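You operate a simulated robot arm through the tools that you are given. There is no shell and no other tool. Be economical: measure what you need, move in short steps, check, and stop when the job is done.

You run a simulated robot arm. Do the job below in one go: nothing can be reset, and whatever is moved stays where it is left.

TASK
Screw the grey cap on the open jar and stand it in the grey tray.
Fine: clamp it in the twist gauge while you screw, then open the clamp; use the empty pocket.

The check looks at the end state, three seconds after you hand in, the way a careful person would. Anything else that was tipped, shoved, dropped, spilled or broken makes it a failure. A push-on lid holds only when it is set on centred and level and pressed home; a screw cap is set on level and turned clockwise until tight.

THE ROBOT
A 7-joint arm with a two-finger parallel gripper, fixed in place. Base frame: the origin is at the foot of the arm, x ahead of it, y to its left, z up; the work surface is at about z = 760. Lengths are in mm, angles in rad, forces in N, time in s.
With the tool pointing down near the work surface it reaches from about 300 to 700 mm from the base axis. Its first joint turns from -1.152 to 1.152 rad. Payload 1.57 kg.
Tool frame: the origin (TCP) lies between the finger pads and is the grasp point; the fingertips stand 30 mm ahead of it; z points along the fingers, y is the line along which they close. The gripper opens to 110 mm. The fingers are 24 mm wide and 12 mm thick; the gripper's body (48 by 112 mm) begins 78 mm behind the TCP.
Orientation is that of the tool frame in the base frame, as [roll, pitch, yaw] about the fixed x, y, z axes, in that order (R = Rz(yaw) Ry(pitch) Rx(roll)). With the fingers straight down and closing along the base's y, the tool's x points along the base's -x, its y along +y and its z along -z.

THE INTERFACE
- The arm moves only by the tool nudge_tool. Its argument "steps" is text: rows parted by semicolons, each of 7 numbers parted by spaces: the shift along the tool's x, y, z in mm, then the turn, a rotation vector about the tool's x, y, z in rad, then the finger opening in mm, from 0 to 110. In form: tx ty tz ax ay az hand; .... A call has 1 to 12 rows; each row shifts and turns the commanded pose from where the row before left it, along the tool's axes as they then stand. Rows are played at 5 a second. More than 50 mm and 0.15 rad between two rows, or a gripper value outside its range, and nothing of the call is played. Where a pose cannot be reached the arm comes as near as it can. A force on the tool above 90 N (or 10 N above the force at the start of the call, whichever is more), or a blocked arm, ends the call early, and 0.2 s more pass. Each finger travels about 108 mm/s and halts on what it meets, pressing with about 35 N; the grip force reading is that of the motor and also rises with nothing between the fingers. The clock runs only during rows and for 0.2 s after the last one: add rows that do not move to give the fingers time. It gives the time, the measured TCP pose, the force on the tool (base axes), the opening and the grip force at its end, in the units of the frame above (readings bear some noise), with the torque about the TCP (base axes, N m) and any sound that the robot's microphone picked up.
- Cameras (640 x 400 px; columns grow to the right, rows downward): "scene" is fixed at [155.4, -382.9, 1414.7]; the picture's right is [0.82, -0.57, 0.00], its down [-0.34, -0.49, -0.80] and it looks along [0.46, 0.66, -0.59] (base axes); focal length 326 px, centre (320, 200). "wrist" rides on the gripper at [70, 16, -141] in the tool frame; the picture's right is [-0.23, 0.97, 0.00], its down [-0.86, -0.20, -0.48] and it looks along [-0.47, -0.11, 0.88] (tool axes); focal length 222 px, centre (320, 200). There is no depth. A picture from a camera that has moved, and an enlarged one, comes with that camera's place and axes in the base frame and with its lens. The place of the scene camera against the robot may be out by one fixed shift of up to 18 mm in any direction.
- capture(camera): a new picture of that camera. The clock stands still meanwhile.
- close_up(camera, box): a new picture of the part [left, top, right, bottom] of that camera's present view, enlarged. The clock stands still meanwhile.
- sign_off(): hands the job in; it is judged then, once.

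Go step by step. Nothing tells you positions but the pictures and the camera data: compare them with the known pose of the tool, close in by small moves and look again before you grip or let go. The budget is 120 turns and 64 pictures, counting those below and the enlarged ones. Unless the task says otherwise, let go and move clear before handing in, and close with one line.

The tools are called after "Call:" as name(argument=value, ...) on one line, values as JSON. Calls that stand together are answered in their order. nudge_tool: Moves the arm, as the interface text tells. Its arguments: {"type":"object","properties":{"steps":{"type":"string"}},"required":["steps"]} The other tools are called the same way: capture (camera) takes a picture; close_up (camera, box) takes an enlarged picture of a part of a camera's view; sign_off () hands the job in.

At the start:

```text
t: 0.0
tool_pos: [314.0, 171.6, 1141.8]
orientation: [-3.141, 0.0, -3.141]
force: [0.4, 1.2, 0.4]
ft_torque: [0.01, -0.01, 0.02]
grip_width: 110.1
grasp_force: 0.0
```

scene: 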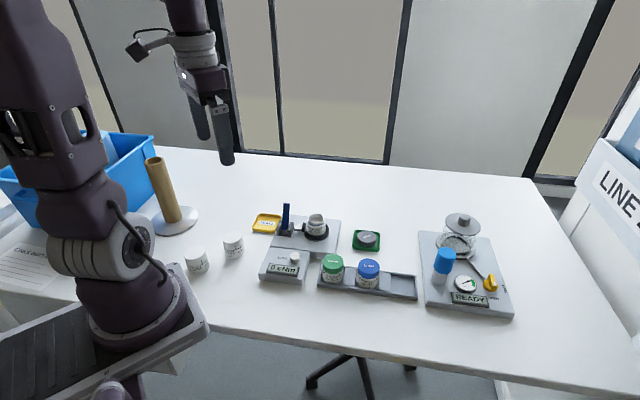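
wrist: 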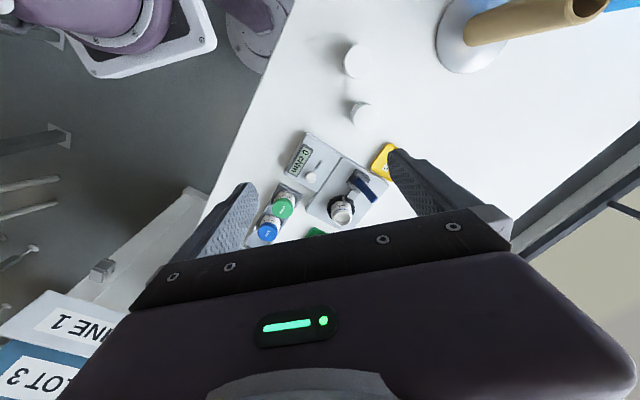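

I see a twist gauge with a jar in it, a grey tray with green- and blue-capped jars and an empty pocket, and a grey cap on a green mat. I'll zoom in first.

Call:
close_up(camera="scene", box=[240, 190, 430, 309])

Call:
close_up(camera="scene", box=[400, 200, 530, 330])

Call:
close_up(camera="wrist", box=[220, 120, 420, 245])

```text
3.36 times, centred on (335, 250) of scene
camera zoom: at [155.4, -382.9, 1414.7], right [0.82, -0.57, 0.0], down [-0.34, -0.49, -0.8], along [0.46, 0.66, -0.59], focal length 1095 px, centre (270, 34)
```

zoom: 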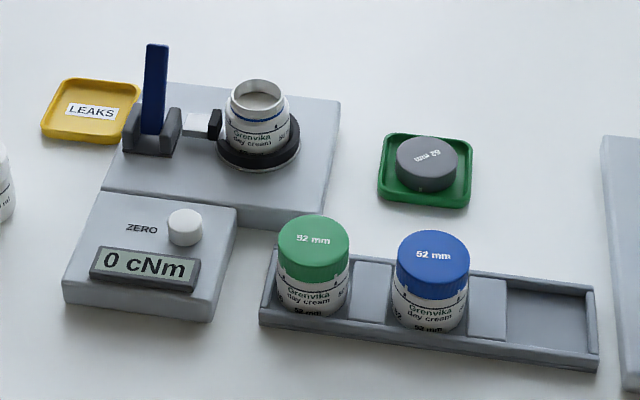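

```text
3.08 times, centred on (465, 265) of scene
camera zoom: at [155.4, -382.9, 1414.7], right [0.82, -0.57, 0.0], down [-0.34, -0.49, -0.8], along [0.46, 0.66, -0.59], focal length 1002 px, centre (-126, 0)
```

zoom: 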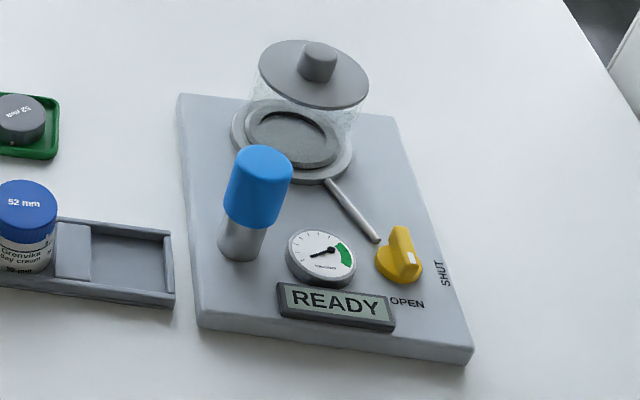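

```text
3.20 times, centred on (320, 182) of wrist
camera zoom: at [244.7, 187.7, 1282.8], right [0.23, 0.97, 0.0], down [0.86, -0.2, 0.48], along [0.47, -0.11, -0.88], focal length 711 px, centre (320, 256)
```

zoom: 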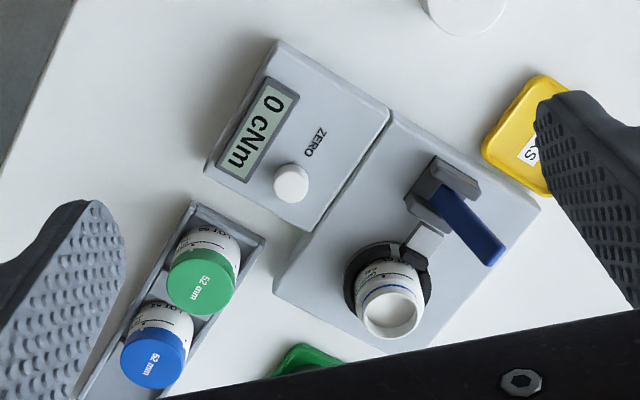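

The jar seems to be sitting in the gauge already near (535,172), the cap near (645,87), and the empty pocket near (620,-75). I'll go closer to read the clamp state.

Call:
nudge_tool(steps="-22 0 36 0 0 0 110;-22 0 36 0 0 0 110;-22 0 36 0 0 0 110;-22 0 36 0 0 0 110;-22 0 36 0 0 0 110;0 0 0 0 0 0 110;0 0 0 0 0 0 110")

Call:
capture(camera="wrist")

```text
t: 1.6
tool_pos: [422.0, 171.1, 960.3]
orientation: [3.141, 0.0, -3.141]
force: [0.4, 0.4, 0.5]
ft_torque: [-0.02, 0.01, 0.02]
grip_width: 110.0
grasp_force: 0.1
```

```text
58 pictures are left
camera wrist: at [353.3, 187.5, 1102.9], right [0.23, 0.97, 0.0], down [0.86, -0.2, 0.48], along [0.47, -0.11, -0.88], focal length 222 px, centre (320, 200)
```

wrist: 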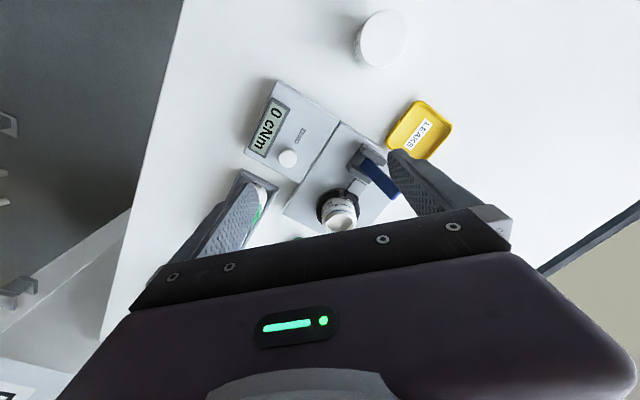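

Call:
close_up(camera="wrist", box=[270, 110, 430, 240])

Call:
close_up(camera="scene", box=[260, 195, 350, 255])

```text
3.08 times, centred on (350, 175) of wrist
camera zoom: at [353.3, 187.5, 1102.9], right [0.23, 0.97, 0.0], down [0.86, -0.2, 0.48], along [0.47, -0.11, -0.88], focal length 684 px, centre (228, 277)
```

zoom: 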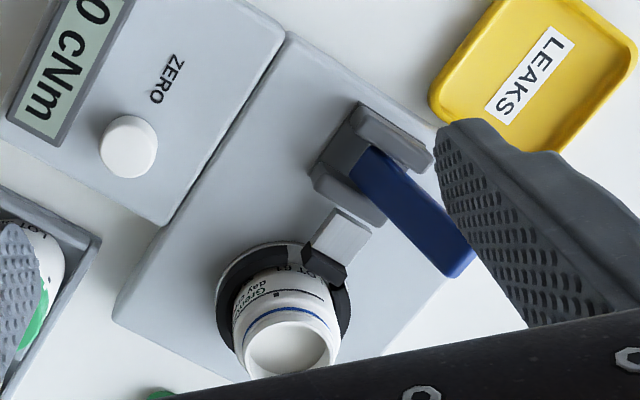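

```text
6.67 times, centred on (305, 225) of scene
camera zoom: at [155.4, -382.9, 1414.7], right [0.82, -0.57, 0.0], down [-0.34, -0.49, -0.8], along [0.46, 0.66, -0.59], focal length 2172 px, centre (420, 33)
```

zoom: 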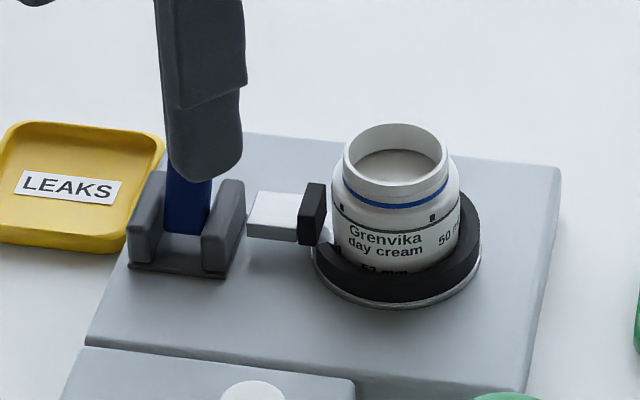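

The clamp lever (about (478,235)) stands roughly upright with its plunger pad next to the jar. I'll look closer to see whether there is a gap.

Call:
nudge_tool(steps="10 0 35 0 0 0 110;10 0 35 0 0 0 110;0 0 0 0 0 0 110")

Call:
close_up(camera="wrist", box=[280, 120, 440, 220])

Call:
close_up(camera="scene", box=[270, 195, 345, 242])

```text
t: 2.4
tool_pos: [401.6, 173.1, 890.6]
orientation: [3.14, 0.002, 3.141]
force: [0.7, -0.3, 0.1]
ft_torque: [0.02, 0.0, 0.0]
grip_width: 110.1
grasp_force: 0.1
```

```text
4.00 times, centred on (360, 170) of wrist
camera zoom: at [332.2, 188.6, 1031.7], right [0.23, 0.97, 0.0], down [0.86, -0.2, 0.48], along [0.47, -0.11, -0.88], focal length 888 px, centre (160, 320)
```

zoom: 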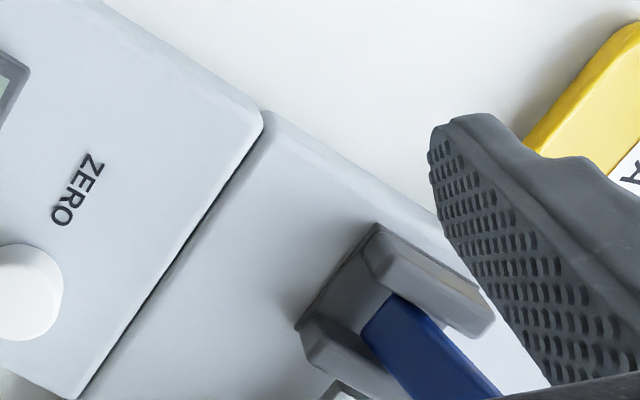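

```text
8.51 times, centred on (308, 218) of scene
camera zoom: at [155.4, -382.9, 1414.7], right [0.82, -0.57, 0.0], down [-0.34, -0.49, -0.8], along [0.46, 0.66, -0.59], focal length 2773 px, centre (426, 43)
```

zoom: 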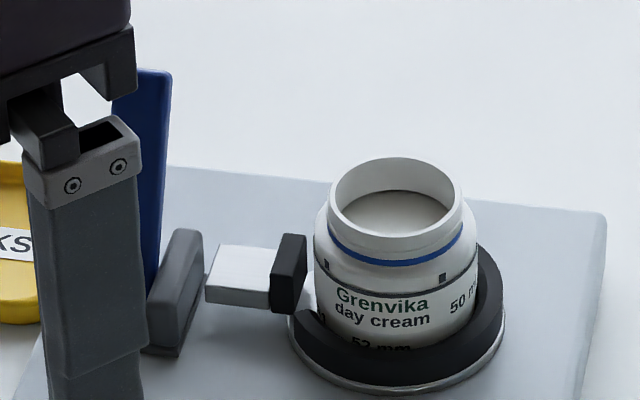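

A small gap shows between pad and jar, so the clamp seems open. I'll look from right above the lever to get its lean and swing direction.

Call:
nudge_tool(steps="0 0 -45 0 0 0 110;0 0 -45 0 0 0 110;-40 12 0 0 0 0 110;-40 12 0 0 0 0 110;-40 12 0 0 0 0 110;-26 10 0 0 0 0 110;0 0 0 0 0 0 110;0 0 0 0 0 0 110")

Call:
capture(camera="wrist")

Call:
close_up(camera="wrist", box=[260, 30, 420, 130])

```text
t: 4.2
tool_pos: [548.1, 215.9, 980.6]
orientation: [3.14, 0.0, -3.141]
force: [-0.3, 0.0, 0.2]
ft_torque: [0.0, -0.02, -0.03]
grip_width: 110.0
grasp_force: 0.1
```

```text
53 pictures are left
camera wrist: at [479.8, 231.8, 1122.2], right [0.23, 0.97, 0.0], down [0.86, -0.2, 0.48], along [0.47, -0.11, -0.88], focal length 222 px, centre (320, 200)
```

wrist: 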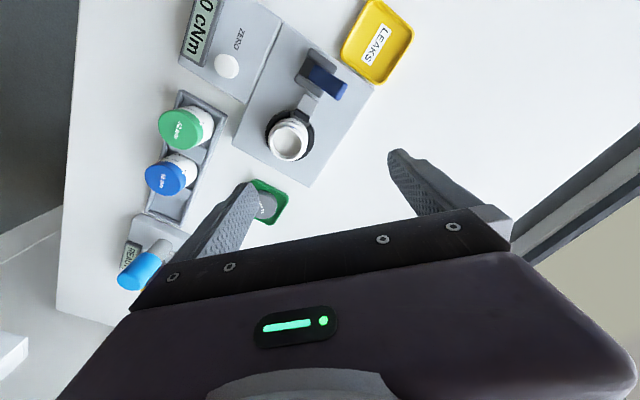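

```text
4.00 times, centred on (340, 80) of wrist
camera zoom: at [479.8, 231.8, 1122.2], right [0.23, 0.97, 0.0], down [0.86, -0.2, 0.48], along [0.47, -0.11, -0.88], focal length 888 px, centre (240, 680)
```

zoom: 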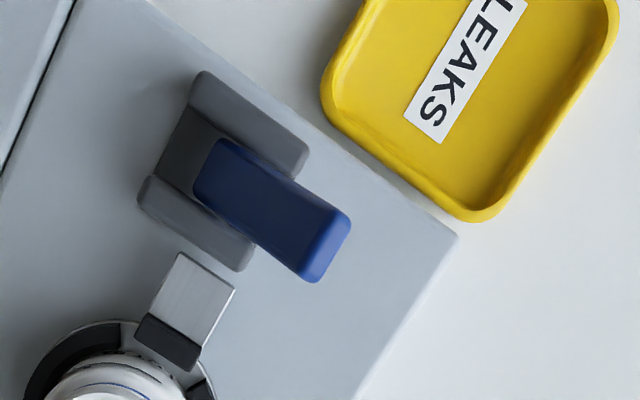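

The lever leans about 23° toward (+x,+y) and pivots about the plunger axis; pushing it over toward (-x,-y) is the likely closing stroke. I'll turn the tool, close the fingers and come alongside it.

Call:
nudge_tool(steps="13.5 30 0 0 0 0 50;13.5 30 0 0 0 0 0;0 0 0 0 0 0.15 0;0 0 0 0 0 0.15 0;0 0 0 0 0 0.15 0;0 0 0 0 0 0.15 0;0 0 0 0 0 0.15 0;0 0 35 0 0 0 0;0 0 30 0 0 0 0;0 0 0 0 0 0 0;0 0 0 0 0 0 0")

Call:
capture(camera="wrist")

Call:
close_up(camera="scene", box=[250, 170, 350, 240])

```text
t: 6.6
tool_pos: [522.6, 278.1, 916.1]
orientation: [-3.141, -0.001, 2.392]
force: [0.2, 0.0, -0.4]
ft_torque: [-0.02, -0.01, -0.01]
grip_width: 0.2
grasp_force: 21.5
```

```text
51 pictures are left
camera wrist: at [483.9, 337.7, 1058.4], right [0.83, 0.56, 0.0], down [0.49, -0.73, 0.48], along [0.27, -0.4, -0.88], focal length 222 px, centre (320, 200)
```

wrist: 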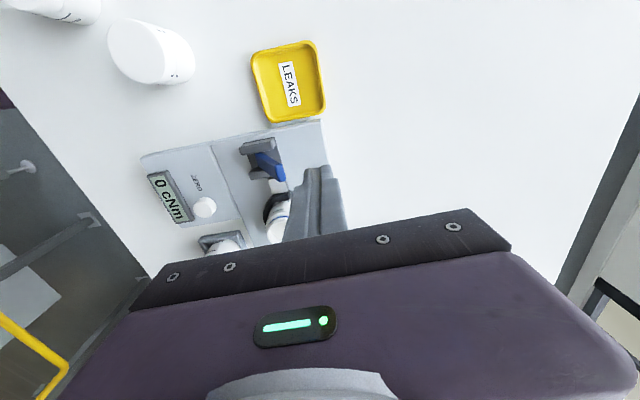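

```text
5.71 times, centred on (300, 205) of scene
camera zoom: at [155.4, -382.9, 1414.7], right [0.82, -0.57, 0.0], down [-0.34, -0.49, -0.8], along [0.46, 0.66, -0.59], focal length 1862 px, centre (434, 171)
```

zoom: 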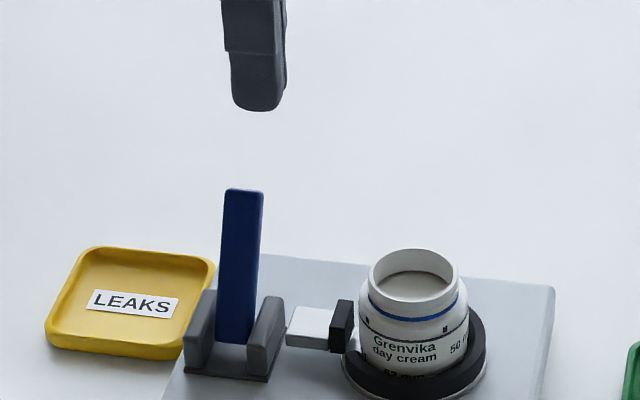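

Aligned with the lever along the plunger line. I'll descend and start pushing gently.

Call:
nudge_tool(steps="0 0 33 0 0 0 0;0 0 0 0 0 0 0;0 -10 0 0 0 0 0;0 -5 0 0 0 0 0;0 -5 0 0 0 0 0;0 -5 0 0 0 0 0;0 0 0 0 0 0 0")

Call:
close_up(camera="scene", box=[250, 170, 350, 240])

```text
t: 8.2
tool_pos: [504.9, 260.3, 883.3]
orientation: [3.141, -0.001, 2.394]
force: [1.9, 3.5, 2.6]
ft_torque: [0.05, 0.04, -0.05]
grip_width: 0.0
grasp_force: 21.8
```

```text
5.71 times, centred on (300, 205) of scene
camera zoom: at [155.4, -382.9, 1414.7], right [0.82, -0.57, 0.0], down [-0.34, -0.49, -0.8], along [0.46, 0.66, -0.59], focal length 1862 px, centre (434, 171)
```

zoom: 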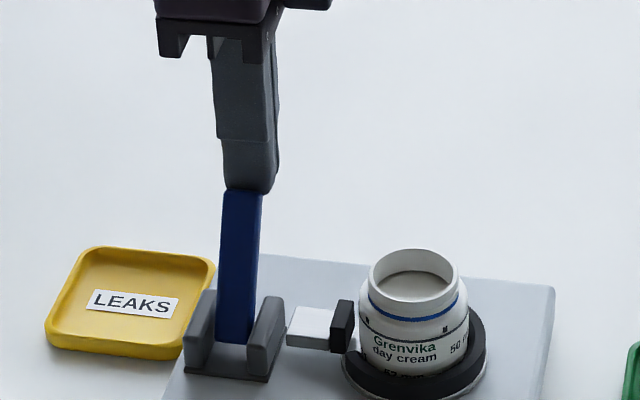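

Just touching the lever. I'll push further and watch the force and the pad.

Call:
nudge_tool(steps="0 -4 0 0 0 0 0;0 -4 0 0 0 0 0;0 -4 0 0 0 0 0;0 0 0 0 0 0 0")

Call:
close_up(camera="scene", box=[250, 170, 350, 240])

```text
t: 9.2
tool_pos: [497.0, 250.9, 885.2]
orientation: [3.141, 0.001, 2.393]
force: [-0.1, 0.0, 0.8]
ft_torque: [0.01, -0.03, 0.01]
grip_width: 0.0
grasp_force: 21.7
```

```text
5.71 times, centred on (300, 205) of scene
camera zoom: at [155.4, -382.9, 1414.7], right [0.82, -0.57, 0.0], down [-0.34, -0.49, -0.8], along [0.46, 0.66, -0.59], focal length 1862 px, centre (434, 171)
```

zoom: 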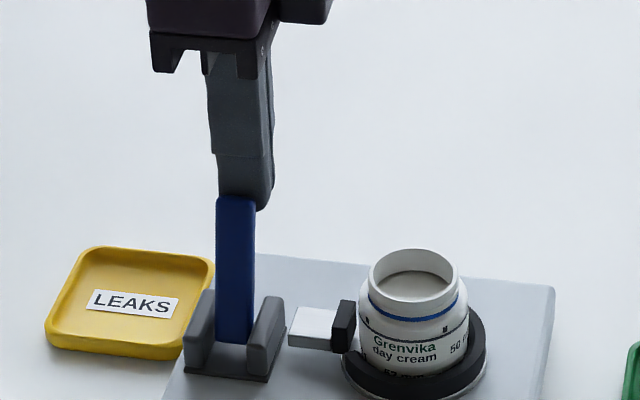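

The lever moves freely and the pad creeps toward the jar: the direction is right. Continuing.

Call:
nudge_tool(steps="0 -5 0 0 0 0 0;0 -5 0 0 0 0 0;0 -5 0 0 0 0 0;0 -5 0 0 0 0 0;0 -5 0 0 0 0 0;0 0 0 0 0 0 0")

Call:
close_up(camera="scene", box=[250, 170, 350, 240])

```text
t: 10.6
tool_pos: [480.8, 231.4, 883.8]
orientation: [-3.14, 0.0, 2.391]
force: [0.1, 0.0, 0.3]
ft_torque: [0.0, 0.01, 0.02]
grip_width: 0.0
grasp_force: 21.4
```

```text
5.71 times, centred on (300, 205) of scene
camera zoom: at [155.4, -382.9, 1414.7], right [0.82, -0.57, 0.0], down [-0.34, -0.49, -0.8], along [0.46, 0.66, -0.59], focal length 1862 px, centre (434, 171)
```

zoom: 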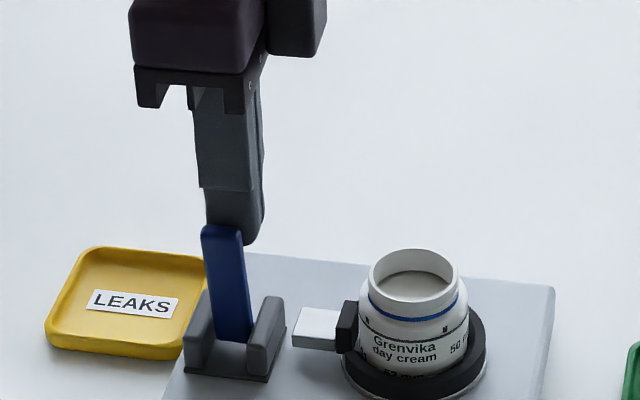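

The lever has passed vertical and the pad is close to the jar. Continuing until it stops.

Call:
nudge_tool(steps="0 -5 0 0 0 0 0;0 -5 0 0 0 0 0;0 -5 0 0 0 0 0;0 0 0 0 0 0 0")

Call:
close_up(camera="scene", box=[250, 170, 350, 240])

```text
t: 11.6
tool_pos: [469.7, 222.1, 884.8]
orientation: [3.141, 0.001, 2.393]
force: [0.0, 0.6, -0.3]
ft_torque: [0.03, 0.0, 0.02]
grip_width: 0.0
grasp_force: 21.2
```

```text
5.71 times, centred on (300, 205) of scene
camera zoom: at [155.4, -382.9, 1414.7], right [0.82, -0.57, 0.0], down [-0.34, -0.49, -0.8], along [0.46, 0.66, -0.59], focal length 1862 px, centre (434, 171)
```

zoom: 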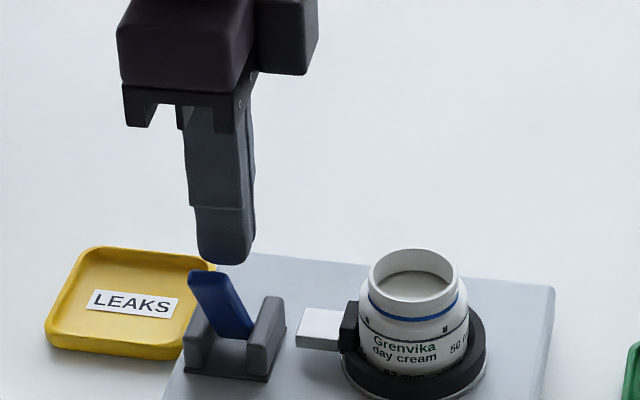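

The lever is well over. I'll keep pushing, with the finger following down.

Call:
nudge_tool(steps="0 -5 3 0 0 0 0;0 -5 4 0 0 0 0;0 -5 4 0 0 0 0;0 -5 4 0 0 0 0;0 0 0 0 0 0 0")

Call:
close_up(camera="scene", box=[250, 170, 350, 240])

```text
t: 12.5
tool_pos: [465.2, 216.9, 878.8]
orientation: [3.113, 0.002, 2.395]
force: [4.3, 7.5, 10.4]
ft_torque: [0.25, 0.04, -0.13]
grip_width: 0.1
grasp_force: 21.3
stopped in row 4: the force on the tool passed its limit at 100 N (the readings are from after the stop); the commanded pose is now the measured one
```

```text
5.71 times, centred on (300, 205) of scene
camera zoom: at [155.3, -382.8, 1414.8], right [0.82, -0.57, 0.0], down [-0.34, -0.49, -0.8], along [0.46, 0.66, -0.59], focal length 1862 px, centre (434, 171)
```

zoom: 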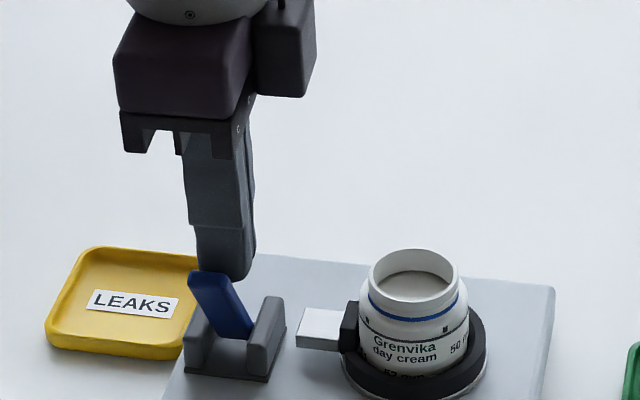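

The lever hit its end stop with the pad against the jar, so it's clamped. I'll back off, straighten, and rise.

Call:
nudge_tool(steps="0 8 -5 0.028 0 0 0;0 4 -30 0 0 0 0;0 0 -40 0 0 0 0;0 0 -20 0 0 0 50;0 0 0 0 0 0 110;0 0 0 0 0 0 110")

Call:
close_up(camera="scene", box=[265, 190, 385, 260])

```text
t: 13.9
tool_pos: [473.2, 226.4, 973.4]
orientation: [-3.136, 0.004, 2.394]
force: [0.3, 0.1, 0.3]
ft_torque: [0.0, 0.02, -0.01]
grip_width: 109.9
grasp_force: 0.1
```

```text
5.33 times, centred on (325, 225) of scene
camera zoom: at [155.4, -382.9, 1414.7], right [0.82, -0.57, 0.0], down [-0.34, -0.49, -0.8], along [0.46, 0.66, -0.59], focal length 1738 px, centre (293, 67)
```

zoom: 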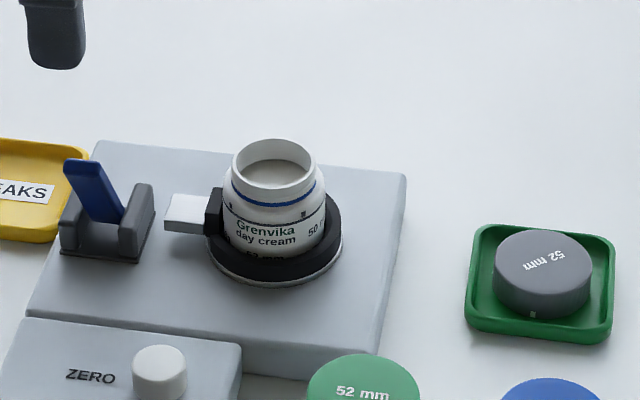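

Clamped. Now I'll go look at the grey cap near (645,87).

Call:
nudge_tool(steps="0 0 0 0 0 -0.15 110;0 0 0 0 0 -0.15 110;0 0 0 0 0 -0.15 110;0 0 0 0 0 -0.15 110;0 0 0 0 0 -0.147 110;-33.4 -26.2 0 0 0 0 110;-33.4 -26.2 0 0 0 0 110;-33.4 -26.2 0 0 0 0 110;-33.4 -26.2 0 0 0 0 110;-33.4 -26.2 0 0 0 0 110;0 0 45 0 0 0 110;0 0 25 0 0 0 110")

Call:
nudge_tool(steps="0 0 0 0 0 0 110;0 0 0 0 0 0 110")

Call:
capture(camera="wrist")

```text
t: 16.5
tool_pos: [639.6, 93.5, 903.3]
orientation: [-3.135, -0.001, -3.141]
force: [0.8, 0.4, -0.4]
ft_torque: [-0.01, 0.0, 0.0]
grip_width: 110.0
grasp_force: 0.0
```

```text
t: 17.1
tool_pos: [639.8, 94.5, 903.7]
orientation: [-3.133, 0.0, 3.141]
force: [0.5, 0.3, -0.7]
ft_torque: [-0.04, 0.02, -0.01]
grip_width: 109.9
grasp_force: 0.0
```

```text
43 pictures are left
camera wrist: at [570.9, 111.0, 1044.1], right [0.23, 0.97, -0.01], down [0.86, -0.2, 0.48], along [0.47, -0.11, -0.88], focal length 222 px, centre (320, 200)
```

wrist: 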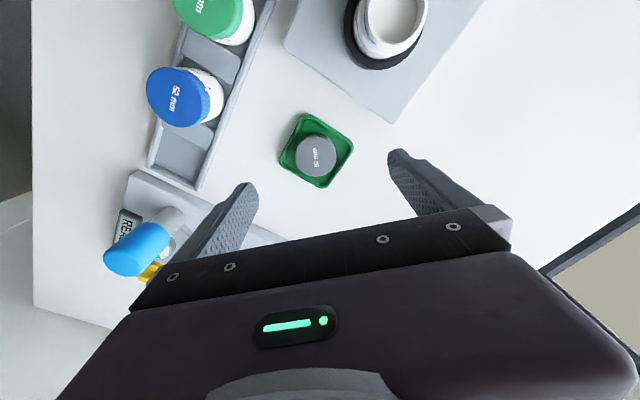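

Call:
close_up(camera="wrist", box=[260, 100, 388, 200])

```text
4.00 times, centred on (324, 150) of wrist
camera zoom: at [570.9, 111.0, 1044.1], right [0.23, 0.97, -0.01], down [0.86, -0.2, 0.48], along [0.47, -0.11, -0.88], focal length 888 px, centre (304, 400)
```

zoom: 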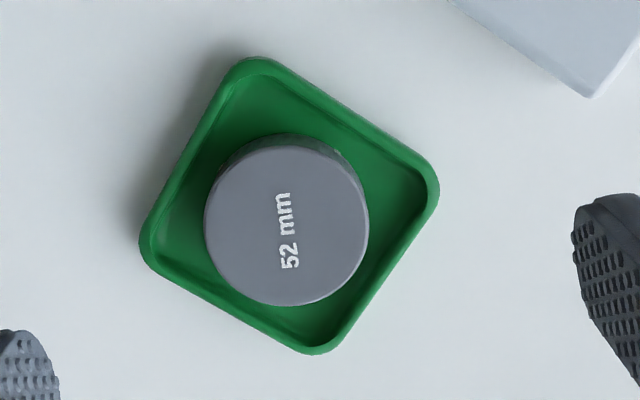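

The cap lies label-up, centred in the green tray, at about (650,87). I'll check the cap height against the tray rim.

Call:
close_up(camera="scene", box=[345, 222, 393, 256])

Call:
close_up(camera="scene", box=[295, 205, 340, 245])

```text
11.76 times, centred on (369, 239) of scene
camera zoom: at [155.4, -382.9, 1414.7], right [0.82, -0.57, 0.0], down [-0.34, -0.49, -0.8], along [0.46, 0.66, -0.59], focal length 3833 px, centre (-256, -259)
```

zoom: 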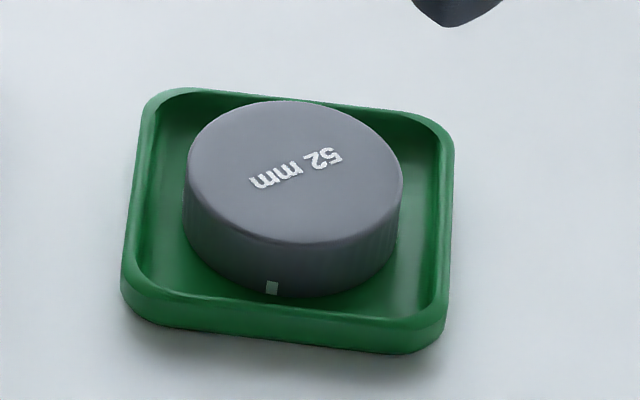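

```text
10.00 times, centred on (318, 225) of scene
camera zoom: at [155.4, -382.9, 1414.7], right [0.82, -0.57, 0.0], down [-0.34, -0.49, -0.8], along [0.46, 0.66, -0.59], focal length 3258 px, centre (345, -50)
```

zoom: 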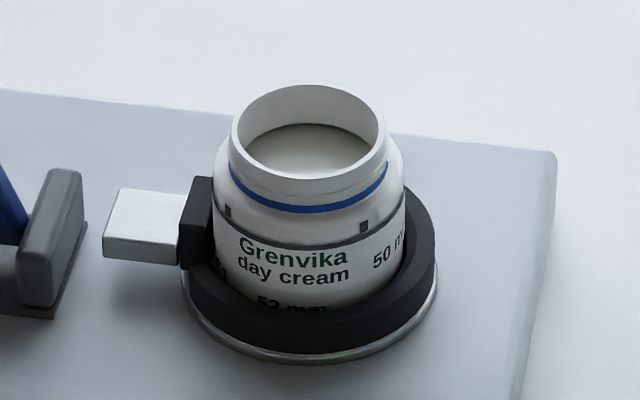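

Cap: 52 mm diameter, about 16 mm tall, its top ~9-10 mm above the tray rim. I'll centre over it and descend most of the way.

Call:
nudge_tool(steps="-10.7 -7.8 0 -0.008 0 0 110;0 0 40 0 0 0 90;0 0 30 0 0 0 80;0 0 0 0 0 0 80;0 0 0 0 0 0 80")

Call:
capture(camera="wrist")

Call:
close_up(camera="scene", box=[335, 205, 403, 256])

```text
t: 18.3
tool_pos: [649.4, 84.9, 833.7]
orientation: [3.141, -0.001, 3.139]
force: [-0.1, -0.3, -0.5]
ft_torque: [0.03, -0.01, 0.0]
grip_width: 80.0
grasp_force: 0.0
```

```text
39 pictures are left
camera wrist: at [581.3, 100.9, 974.9], right [0.23, 0.97, 0.0], down [0.86, -0.2, 0.48], along [0.47, -0.11, -0.88], focal length 222 px, centre (320, 200)
```

wrist: 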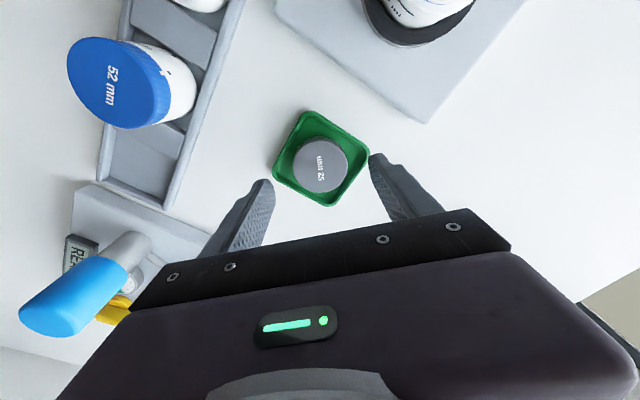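

```text
7.84 times, centred on (369, 230) of scene
camera zoom: at [155.4, -382.9, 1414.7], right [0.82, -0.57, 0.0], down [-0.34, -0.49, -0.8], along [0.46, 0.66, -0.59], focal length 2555 px, centre (-64, -39)
```

zoom: 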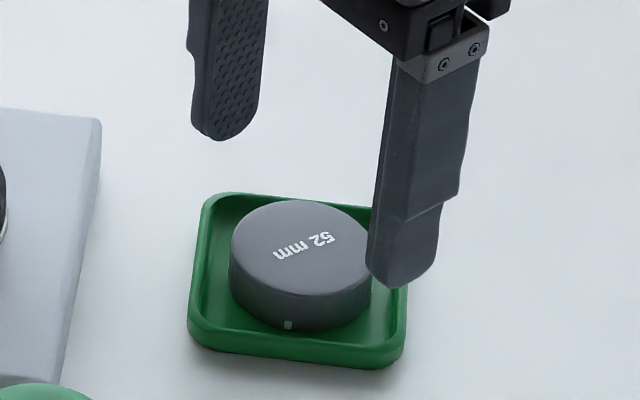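

Centred within about 1 mm. Descending so the tips stay just above the rim, then closing.

Call:
nudge_tool(steps="-1.2 0 15 0 0 0 80;0 0 16 0 0 0 80;0 0 0 0 0 0 80;0 0 0 0 0 0 65")

Call:
close_up(camera="scene", box=[335, 205, 403, 256])

```text
t: 19.3
tool_pos: [652.0, 85.9, 801.8]
orientation: [3.141, -0.001, 3.139]
force: [-0.4, -0.8, 0.2]
ft_torque: [0.01, 0.03, 0.0]
grip_width: 65.4
grasp_force: 0.0
```

```text
7.84 times, centred on (369, 230) of scene
camera zoom: at [155.4, -382.9, 1414.7], right [0.82, -0.57, 0.0], down [-0.34, -0.49, -0.8], along [0.46, 0.66, -0.59], focal length 2555 px, centre (-64, -39)
```

zoom: 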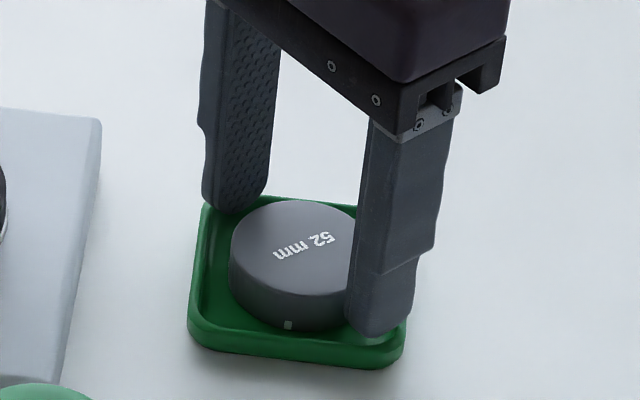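

The fingers straddle the cap above the rim. Closing.

Call:
nudge_tool(steps="0 0 0 0 0 0 55;0 0 0 0 0 0 40;0 0 0 0 0 0 40;0 0 0 0 0 0 40")

Call:
close_up(camera="scene", box=[335, 205, 403, 256])

```text
t: 20.3
tool_pos: [652.2, 85.5, 801.3]
orientation: [3.141, 0.0, 3.141]
force: [0.2, 0.1, 0.1]
ft_torque: [-0.01, 0.0, 0.0]
grip_width: 49.7
grasp_force: 35.3
```

```text
7.84 times, centred on (369, 230) of scene
camera zoom: at [155.4, -382.9, 1414.7], right [0.82, -0.57, 0.0], down [-0.34, -0.49, -0.8], along [0.46, 0.66, -0.59], focal length 2555 px, centre (-64, -39)
```

zoom: 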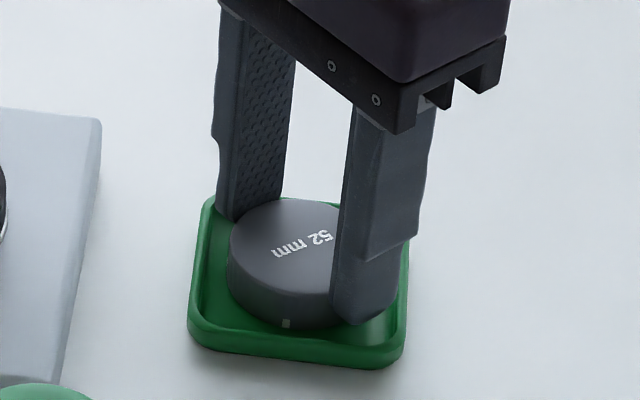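

Gripped (49.7 mm wide). Lifting and moving to just beyond the jar for a precise look at the mouth.

Call:
nudge_tool(steps="0 0 -10 0 0 0 40;0 0 -35 0 0 0 40;0 0 -40 0 0 0 40;0 0 -40 0 0 0 40;26 28 0 0 0 0 40;26 29 0 0 0 0 40;25 29 0 0 0 0 40;0 0 0 0 0 0 40;0 0 0 0 0 0 40")

Call:
capture(camera="wrist")

Call:
close_up(camera="wrist", box=[256, 80, 384, 160])

Call:
close_up(camera="scene", box=[290, 160, 380, 245])

```text
t: 22.3
tool_pos: [575.2, 171.0, 926.4]
orientation: [3.139, 0.0, 3.139]
force: [0.8, -0.9, -0.8]
ft_torque: [0.0, 0.01, 0.01]
grip_width: 49.3
grasp_force: 35.2
```

```text
35 pictures are left
camera wrist: at [506.2, 187.1, 1069.5], right [0.23, 0.97, 0.0], down [0.86, -0.2, 0.48], along [0.47, -0.11, -0.88], focal length 222 px, centre (320, 200)
```

wrist: 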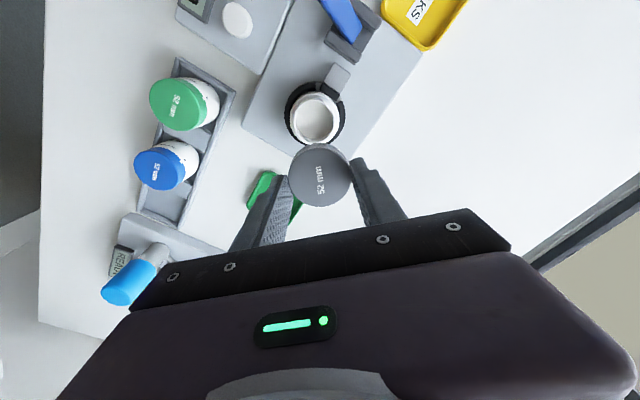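

```text
5.00 times, centred on (320, 120) of wrist
camera zoom: at [506.2, 187.1, 1069.5], right [0.23, 0.97, 0.0], down [0.86, -0.2, 0.48], along [0.47, -0.11, -0.88], focal length 1111 px, centre (320, 600)
```

zoom: 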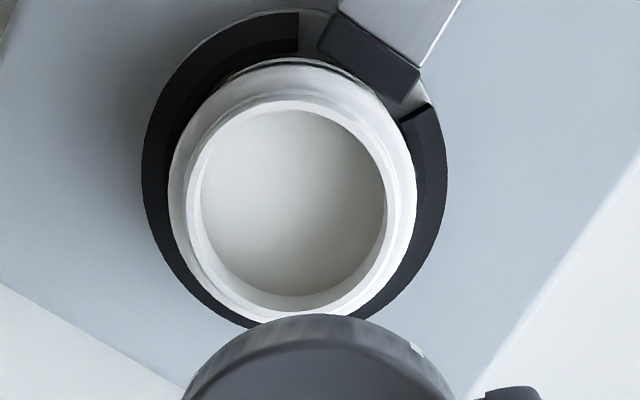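

```text
4.71 times, centred on (335, 202) of scene
camera zoom: at [155.4, -382.9, 1414.7], right [0.82, -0.57, 0.0], down [-0.34, -0.49, -0.8], along [0.46, 0.66, -0.59], focal length 1533 px, centre (249, 188)
```

zoom: 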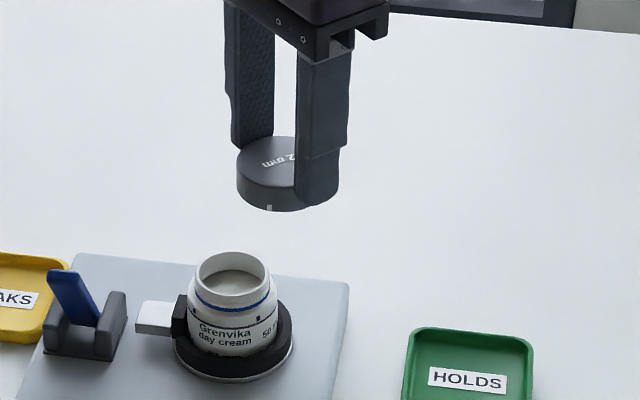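

The jar mouth is at about (541,173.5), z≈838. I'll move over it and pre-turn the wrist counter-clockwise to gain a long tightening stroke.

Call:
nudge_tool(steps="32.6 2.5 0 0 0 0 40;0 0 15 0 0 0 40;0 0 0 0 0 -0.15 40;0 0 0 0 0 -0.15 40;0 0 0 0 0 -0.15 40;0 0 0 0 0 -0.15 40;0 0 0 0 0 -0.15 40;0 0 0 0 0 -0.15 40;0 0 0 0 0 -0.15 40;0 0 0 0 0 -0.15 40;0 0 0 0 0 0 40;0 0 0 0 0 0 40")

Call:
close_up(camera="scene", box=[280, 175, 360, 245])

Call:
capture(camera="wrist")

```text
t: 24.9
tool_pos: [544.0, 174.3, 912.8]
orientation: [3.141, 0.002, -1.944]
force: [0.1, -0.2, 0.7]
ft_torque: [-0.02, -0.02, -0.04]
grip_width: 49.4
grasp_force: 35.4
```

```text
5.71 times, centred on (320, 210) of scene
camera zoom: at [155.4, -382.9, 1414.7], right [0.82, -0.57, 0.0], down [-0.34, -0.49, -0.8], along [0.46, 0.66, -0.59], focal length 1862 px, centre (320, 143)
```

zoom: 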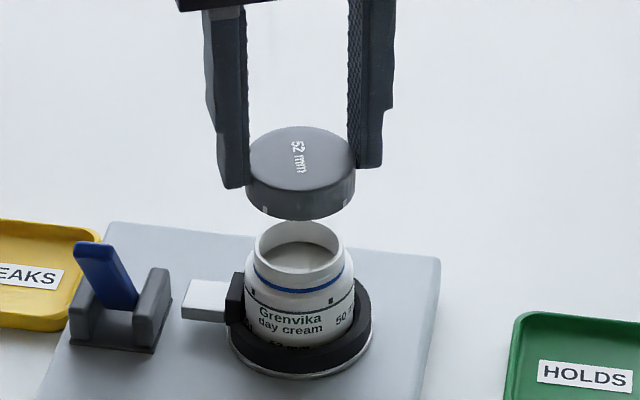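

```text
31 pictures are left
camera wrist: at [503.0, 114.7, 1054.2], right [-0.82, 0.57, 0.0], down [0.5, 0.72, 0.48], along [0.27, 0.4, -0.88], focal length 222 px, centre (320, 200)
```

wrist: 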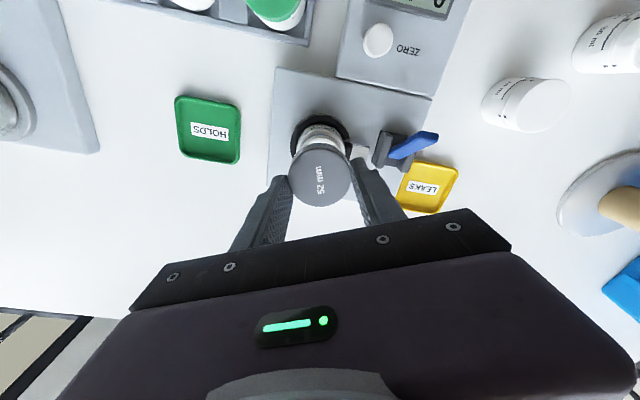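

The wrist turned fully, and the cap is about 2 mm off toward +x. I'll correct that and come down to just above the rim.

Call:
nudge_tool(steps="0.4 2 0 0 0 0 40;0 0 15 0 0 0 40;0 0 13 0 0 0 40;0 0 0 0 0 0 40;0 0 0 0 0 0 40")

Call:
close_up(camera="scene", box=[290, 190, 350, 242])

Call:
close_up(camera="wrist", box=[256, 90, 384, 220])

```text
t: 26.1
tool_pos: [539.7, 175.1, 883.8]
orientation: [3.139, 0.002, -1.944]
force: [0.9, 0.4, -0.5]
ft_torque: [0.0, -0.03, -0.03]
grip_width: 49.5
grasp_force: 34.4
```

```text
7.69 times, centred on (320, 216) of scene
camera zoom: at [155.4, -382.9, 1414.7], right [0.82, -0.57, 0.0], down [-0.34, -0.49, -0.8], along [0.46, 0.66, -0.59], focal length 2506 px, centre (320, 77)
```

zoom: 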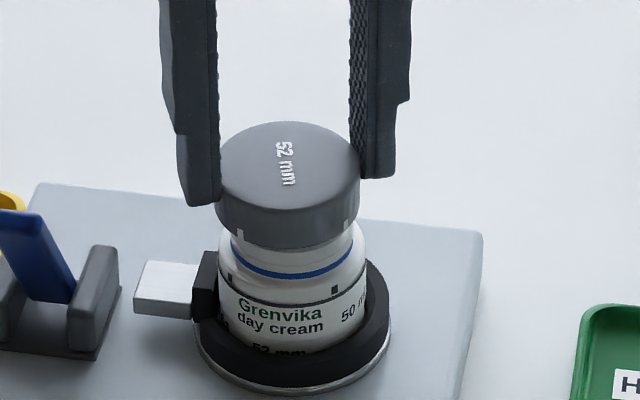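

```text
3.08 times, centred on (320, 155) of wrist
camera zoom: at [500.4, 115.2, 1025.9], right [-0.82, 0.57, 0.0], down [0.5, 0.72, 0.48], along [0.27, 0.4, -0.88], focal length 684 px, centre (320, 338)
```

zoom: 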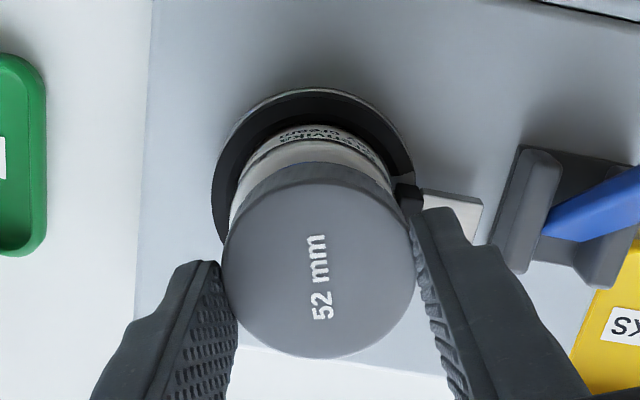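

Now it appears ~1.6 mm too far toward -x; I'll correct slightly and lower gently until touching.

Call:
nudge_tool(steps="-0.3 -1.5 0 0 0 0 40;0 0 0 0 0 0 40;0 0 2 0 0 0 40;0 0 2 0 0 0 40;0 0 2 0 0 0 40;0 0 0 0 0 0 40")

Call:
close_up(camera="scene", box=[290, 190, 350, 242])

```text
t: 27.5
tool_pos: [540.6, 172.2, 878.7]
orientation: [3.14, 0.002, -1.943]
force: [1.1, 0.5, 0.7]
ft_torque: [0.01, 0.0, 0.0]
grip_width: 49.3
grasp_force: 34.7
```

```text
7.69 times, centred on (320, 216) of scene
camera zoom: at [155.4, -382.9, 1414.7], right [0.82, -0.57, 0.0], down [-0.34, -0.49, -0.8], along [0.46, 0.66, -0.59], focal length 2506 px, centre (320, 77)
```

zoom: 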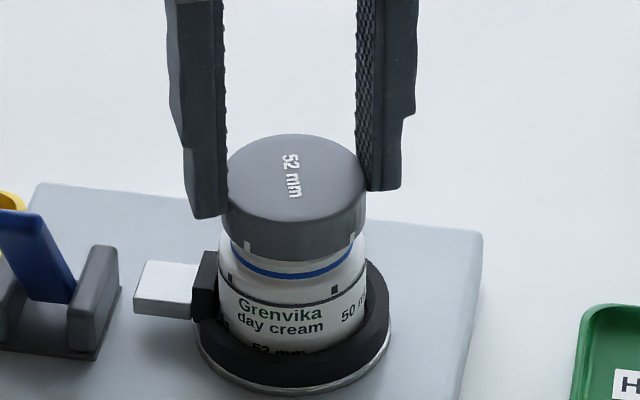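

Well centred now (within ~1 mm) and no contact yet. Continuing down in small steps.

Call:
nudge_tool(steps="0 0.6 1.5 0 0 0 40;0 0 1.5 0 0 0 40;0 0 1.5 0 0 0 40;0 0 0 0 0 0 40")

```text
t: 28.5
tool_pos: [540.4, 174.0, 873.6]
orientation: [3.14, 0.003, -1.942]
force: [-0.6, -0.1, -0.6]
ft_torque: [0.0, 0.0, -0.01]
grip_width: 49.1
grasp_force: 34.7
```

Call:
nudge_tool(steps="0 0 1.5 0 0 0 40;0 0 1.5 0 0 0 40;0 0 1.5 0 0 0 40;0 0 0 0 0 0 40")

Call:
close_up(camera="scene", box=[290, 190, 350, 242])

```text
t: 29.5
tool_pos: [541.3, 174.2, 868.7]
orientation: [3.14, 0.001, -1.942]
force: [-1.0, -1.0, 2.5]
ft_torque: [-0.18, 0.05, -0.02]
grip_width: 49.4
grasp_force: 34.8
```

```text
7.69 times, centred on (320, 216) of scene
camera zoom: at [155.3, -383.0, 1414.7], right [0.82, -0.57, 0.0], down [-0.34, -0.49, -0.8], along [0.46, 0.66, -0.59], focal length 2506 px, centre (320, 77)
```

zoom: 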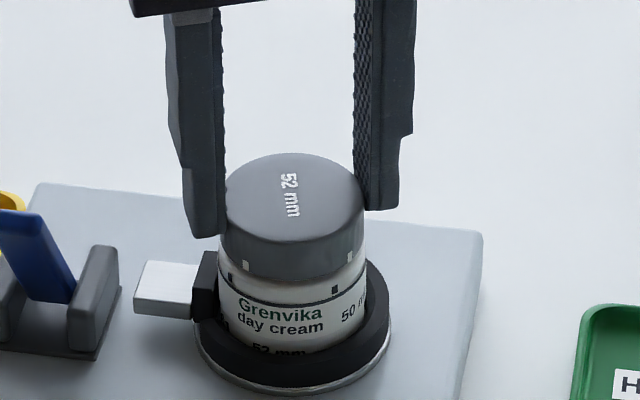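

First contact (≈2.5 N). I'll press slightly to seat it on the thread before turning.

Call:
nudge_tool(steps="0 0 1 0 0 0 40;0 0 0 0 0 0 40")

```text
t: 30.1
tool_pos: [540.5, 173.7, 869.1]
orientation: [3.141, 0.003, -1.944]
force: [-3.6, -5.4, 19.3]
ft_torque: [-0.37, 0.25, 0.0]
grip_width: 49.2
grasp_force: 34.8
```

Firm contact, with a small side force toward tool +x. I'll ease that off, then begin a clockwise turn.

Call:
nudge_tool(steps="0.6 0 -0.5 0 0 0 40;0 0 0 0 0 0 40")

```text
t: 30.7
tool_pos: [540.9, 174.4, 868.2]
orientation: [3.142, 0.003, -1.942]
force: [0.4, -1.6, 10.1]
ft_torque: [-0.17, -0.02, 0.01]
grip_width: 49.3
grasp_force: 35.1
```

Force is balanced. Turning clockwise 0.6 rad, following down slightly.

Call:
nudge_tool(steps="0 -0.2 0.1 0 0 0.15 40;0 -0.2 0.1 0 0 0.15 40;0 -0.2 0.1 0 0 0.15 40;0 -0.2 0.1 0 0 0.15 40;0 0 0 0 0 0 40")

Call:
close_up(camera="scene", box=[250, 195, 350, 285])

```text
t: 31.9
tool_pos: [542.3, 174.0, 868.3]
orientation: [3.14, 0.003, -2.544]
force: [3.2, 4.9, 14.9]
ft_torque: [0.14, -0.13, -0.04]
grip_width: 49.0
grasp_force: 34.9
```

```text
4.44 times, centred on (300, 240) of scene
camera zoom: at [155.3, -382.9, 1414.8], right [0.82, -0.57, 0.0], down [-0.34, -0.49, -0.8], along [0.46, 0.66, -0.59], focal length 1448 px, centre (409, 22)
```

zoom: 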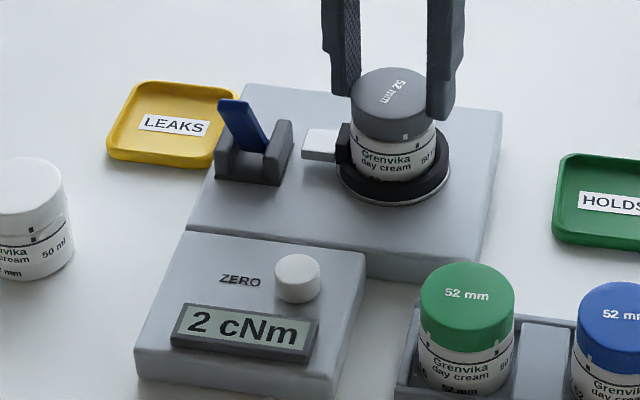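

The gauge reads 2 cNm and the cap turns with the jar held. Continuing the clockwise turn.

Call:
nudge_tool(steps="-0.5 0 0.05 0 0 0.15 40;0 -0.1 0.05 0 0 0.15 40;0 -0.1 0.05 0 0 0.15 40;0 -0.1 0.1 0 0 0.15 40;0 -0.1 0.1 0 0 0.15 40;0 -0.1 0.1 0 0 0.15 40;0 0 0 0 0 0 40")

```text
t: 33.5
tool_pos: [541.9, 173.1, 868.4]
orientation: [-3.141, -0.001, 2.84]
force: [-0.7, 6.1, 11.4]
ft_torque: [0.2, -0.07, -0.07]
grip_width: 49.3
grasp_force: 35.0
```

Call:
nudge_tool(steps="0 0.4 0.1 0 0 0.15 40;0 0 0.1 0 0 0.15 40;0 0 0.1 0 0 0.15 40;0 0 0.1 0 0 0.15 40;0 0 0.1 0 0 0.15 40;0 0 0.1 0 0 0.15 40;0 0 0.1 0 0 0.15 40;0 0 0 0 0 0 40")

Call:
close_up(camera="scene", box=[250, 195, 350, 285])

```text
t: 35.3
tool_pos: [542.8, 171.6, 866.9]
orientation: [-3.138, 0.0, 1.789]
force: [-14.3, -17.1, 13.7]
ft_torque: [-0.67, 0.48, 0.01]
grip_width: 49.2
grasp_force: 34.9
```

```text
4.44 times, centred on (300, 240) of scene
camera zoom: at [154.8, -383.4, 1414.7], right [0.82, -0.57, 0.0], down [-0.34, -0.49, -0.8], along [0.46, 0.66, -0.59], focal length 1448 px, centre (409, 22)
```

zoom: 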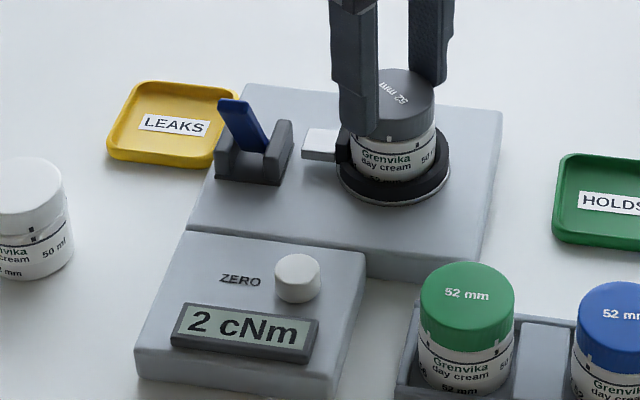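

The cap has come down ~1.5 mm and the stroke is used up. I'll ease the side load, open, and rotate back for a centred, deeper regrip.

Call:
nudge_tool(steps="-0.5 -0.7 0 0 0 0 40;0 0 0 0 0 0 55;0 0 0 0 0 0 72;0 0 0 0 0 0 72;0 0 0 0 0 -0.15 72;0 0 0 0 0 -0.15 72;0 0 0 0 0 -0.15 72;0 0 0 0 0 -0.15 72;0 0 0 0 0 -0.15 72;0 0 0 0 0 -0.15 72;0 0 0 0 0 -0.15 72;0 0 0 0 0 -0.15 72")

Call:
nudge_tool(steps="0 0 0 0 0 -0.15 72;0 0 0 0 0 -0.15 72;0 0 0 0 0 -0.15 72;0 0 0 0 0 -0.15 72;0 0 0 0 0 -0.15 72;0 0 0 0 0 -0.15 72;0 0 0 0 0 -0.15 72;0 0 0 0 0 -0.15 72;0 0 0 0 0 -0.15 72;0 0 0 0 0 0 72;0 0 0 0 0 0 72")

Call:
close_up(camera="scene", box=[290, 190, 350, 242])

Call:
close_up(camera="wrist", box=[256, 90, 384, 220])

```text
t: 37.9
tool_pos: [540.8, 173.1, 866.4]
orientation: [3.14, 0.0, 2.993]
force: [0.9, 0.5, 0.0]
ft_torque: [-0.05, -0.01, -0.01]
grip_width: 72.1
grasp_force: 0.0
```

```text
t: 40.3
tool_pos: [542.8, 172.4, 865.9]
orientation: [-3.141, 0.001, -1.943]
force: [-0.6, 0.3, -0.5]
ft_torque: [0.0, -0.02, -0.01]
grip_width: 72.3
grasp_force: 0.1
```

```text
7.69 times, centred on (320, 216) of scene
camera zoom: at [155.4, -382.9, 1414.7], right [0.82, -0.57, 0.0], down [-0.34, -0.49, -0.8], along [0.46, 0.66, -0.59], focal length 2506 px, centre (320, 77)
```

zoom: 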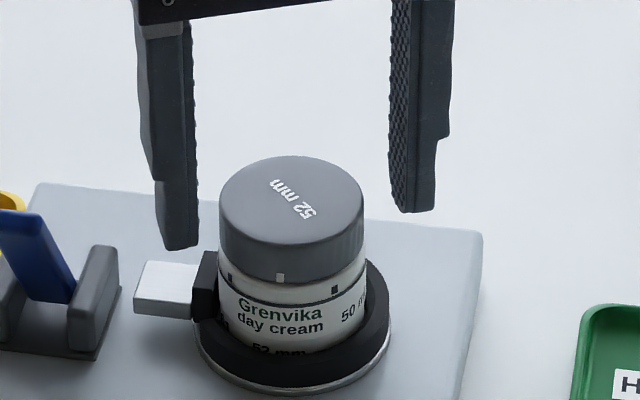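

```text
3.08 times, centred on (320, 155) of wrist
camera zoom: at [502.9, 113.2, 1008.5], right [-0.82, 0.57, 0.0], down [0.5, 0.72, 0.48], along [0.27, 0.4, -0.88], focal length 684 px, centre (320, 338)
```

zoom: 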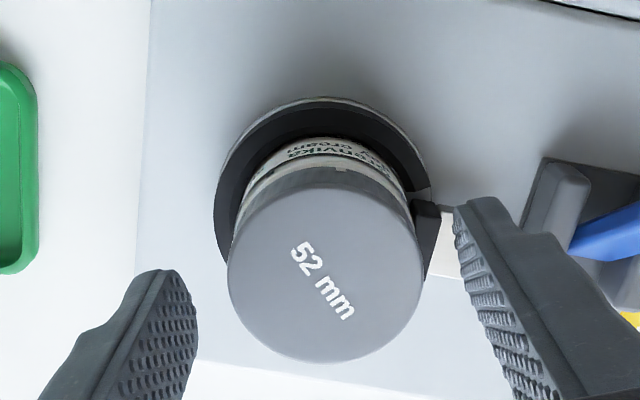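

The cap sits level. I'll centre, lower 6 mm for a fuller grip (still above the clamp pad) and close.

Call:
nudge_tool(steps="-0.4 1 0 0 0 0 72;0 0 3 0 0 0 72;0 0 3 0 0 0 72;0 0 0 0 0 0 55;0 0 0 0 0 0 40;0 0 0 0 0 0 40;0 0 0 0 0 0 40")

```text
t: 41.9
tool_pos: [539.8, 173.2, 861.2]
orientation: [3.14, 0.003, -1.943]
force: [0.9, -1.2, -1.1]
ft_torque: [-0.08, -0.03, 0.0]
grip_width: 49.3
grasp_force: 35.0
```

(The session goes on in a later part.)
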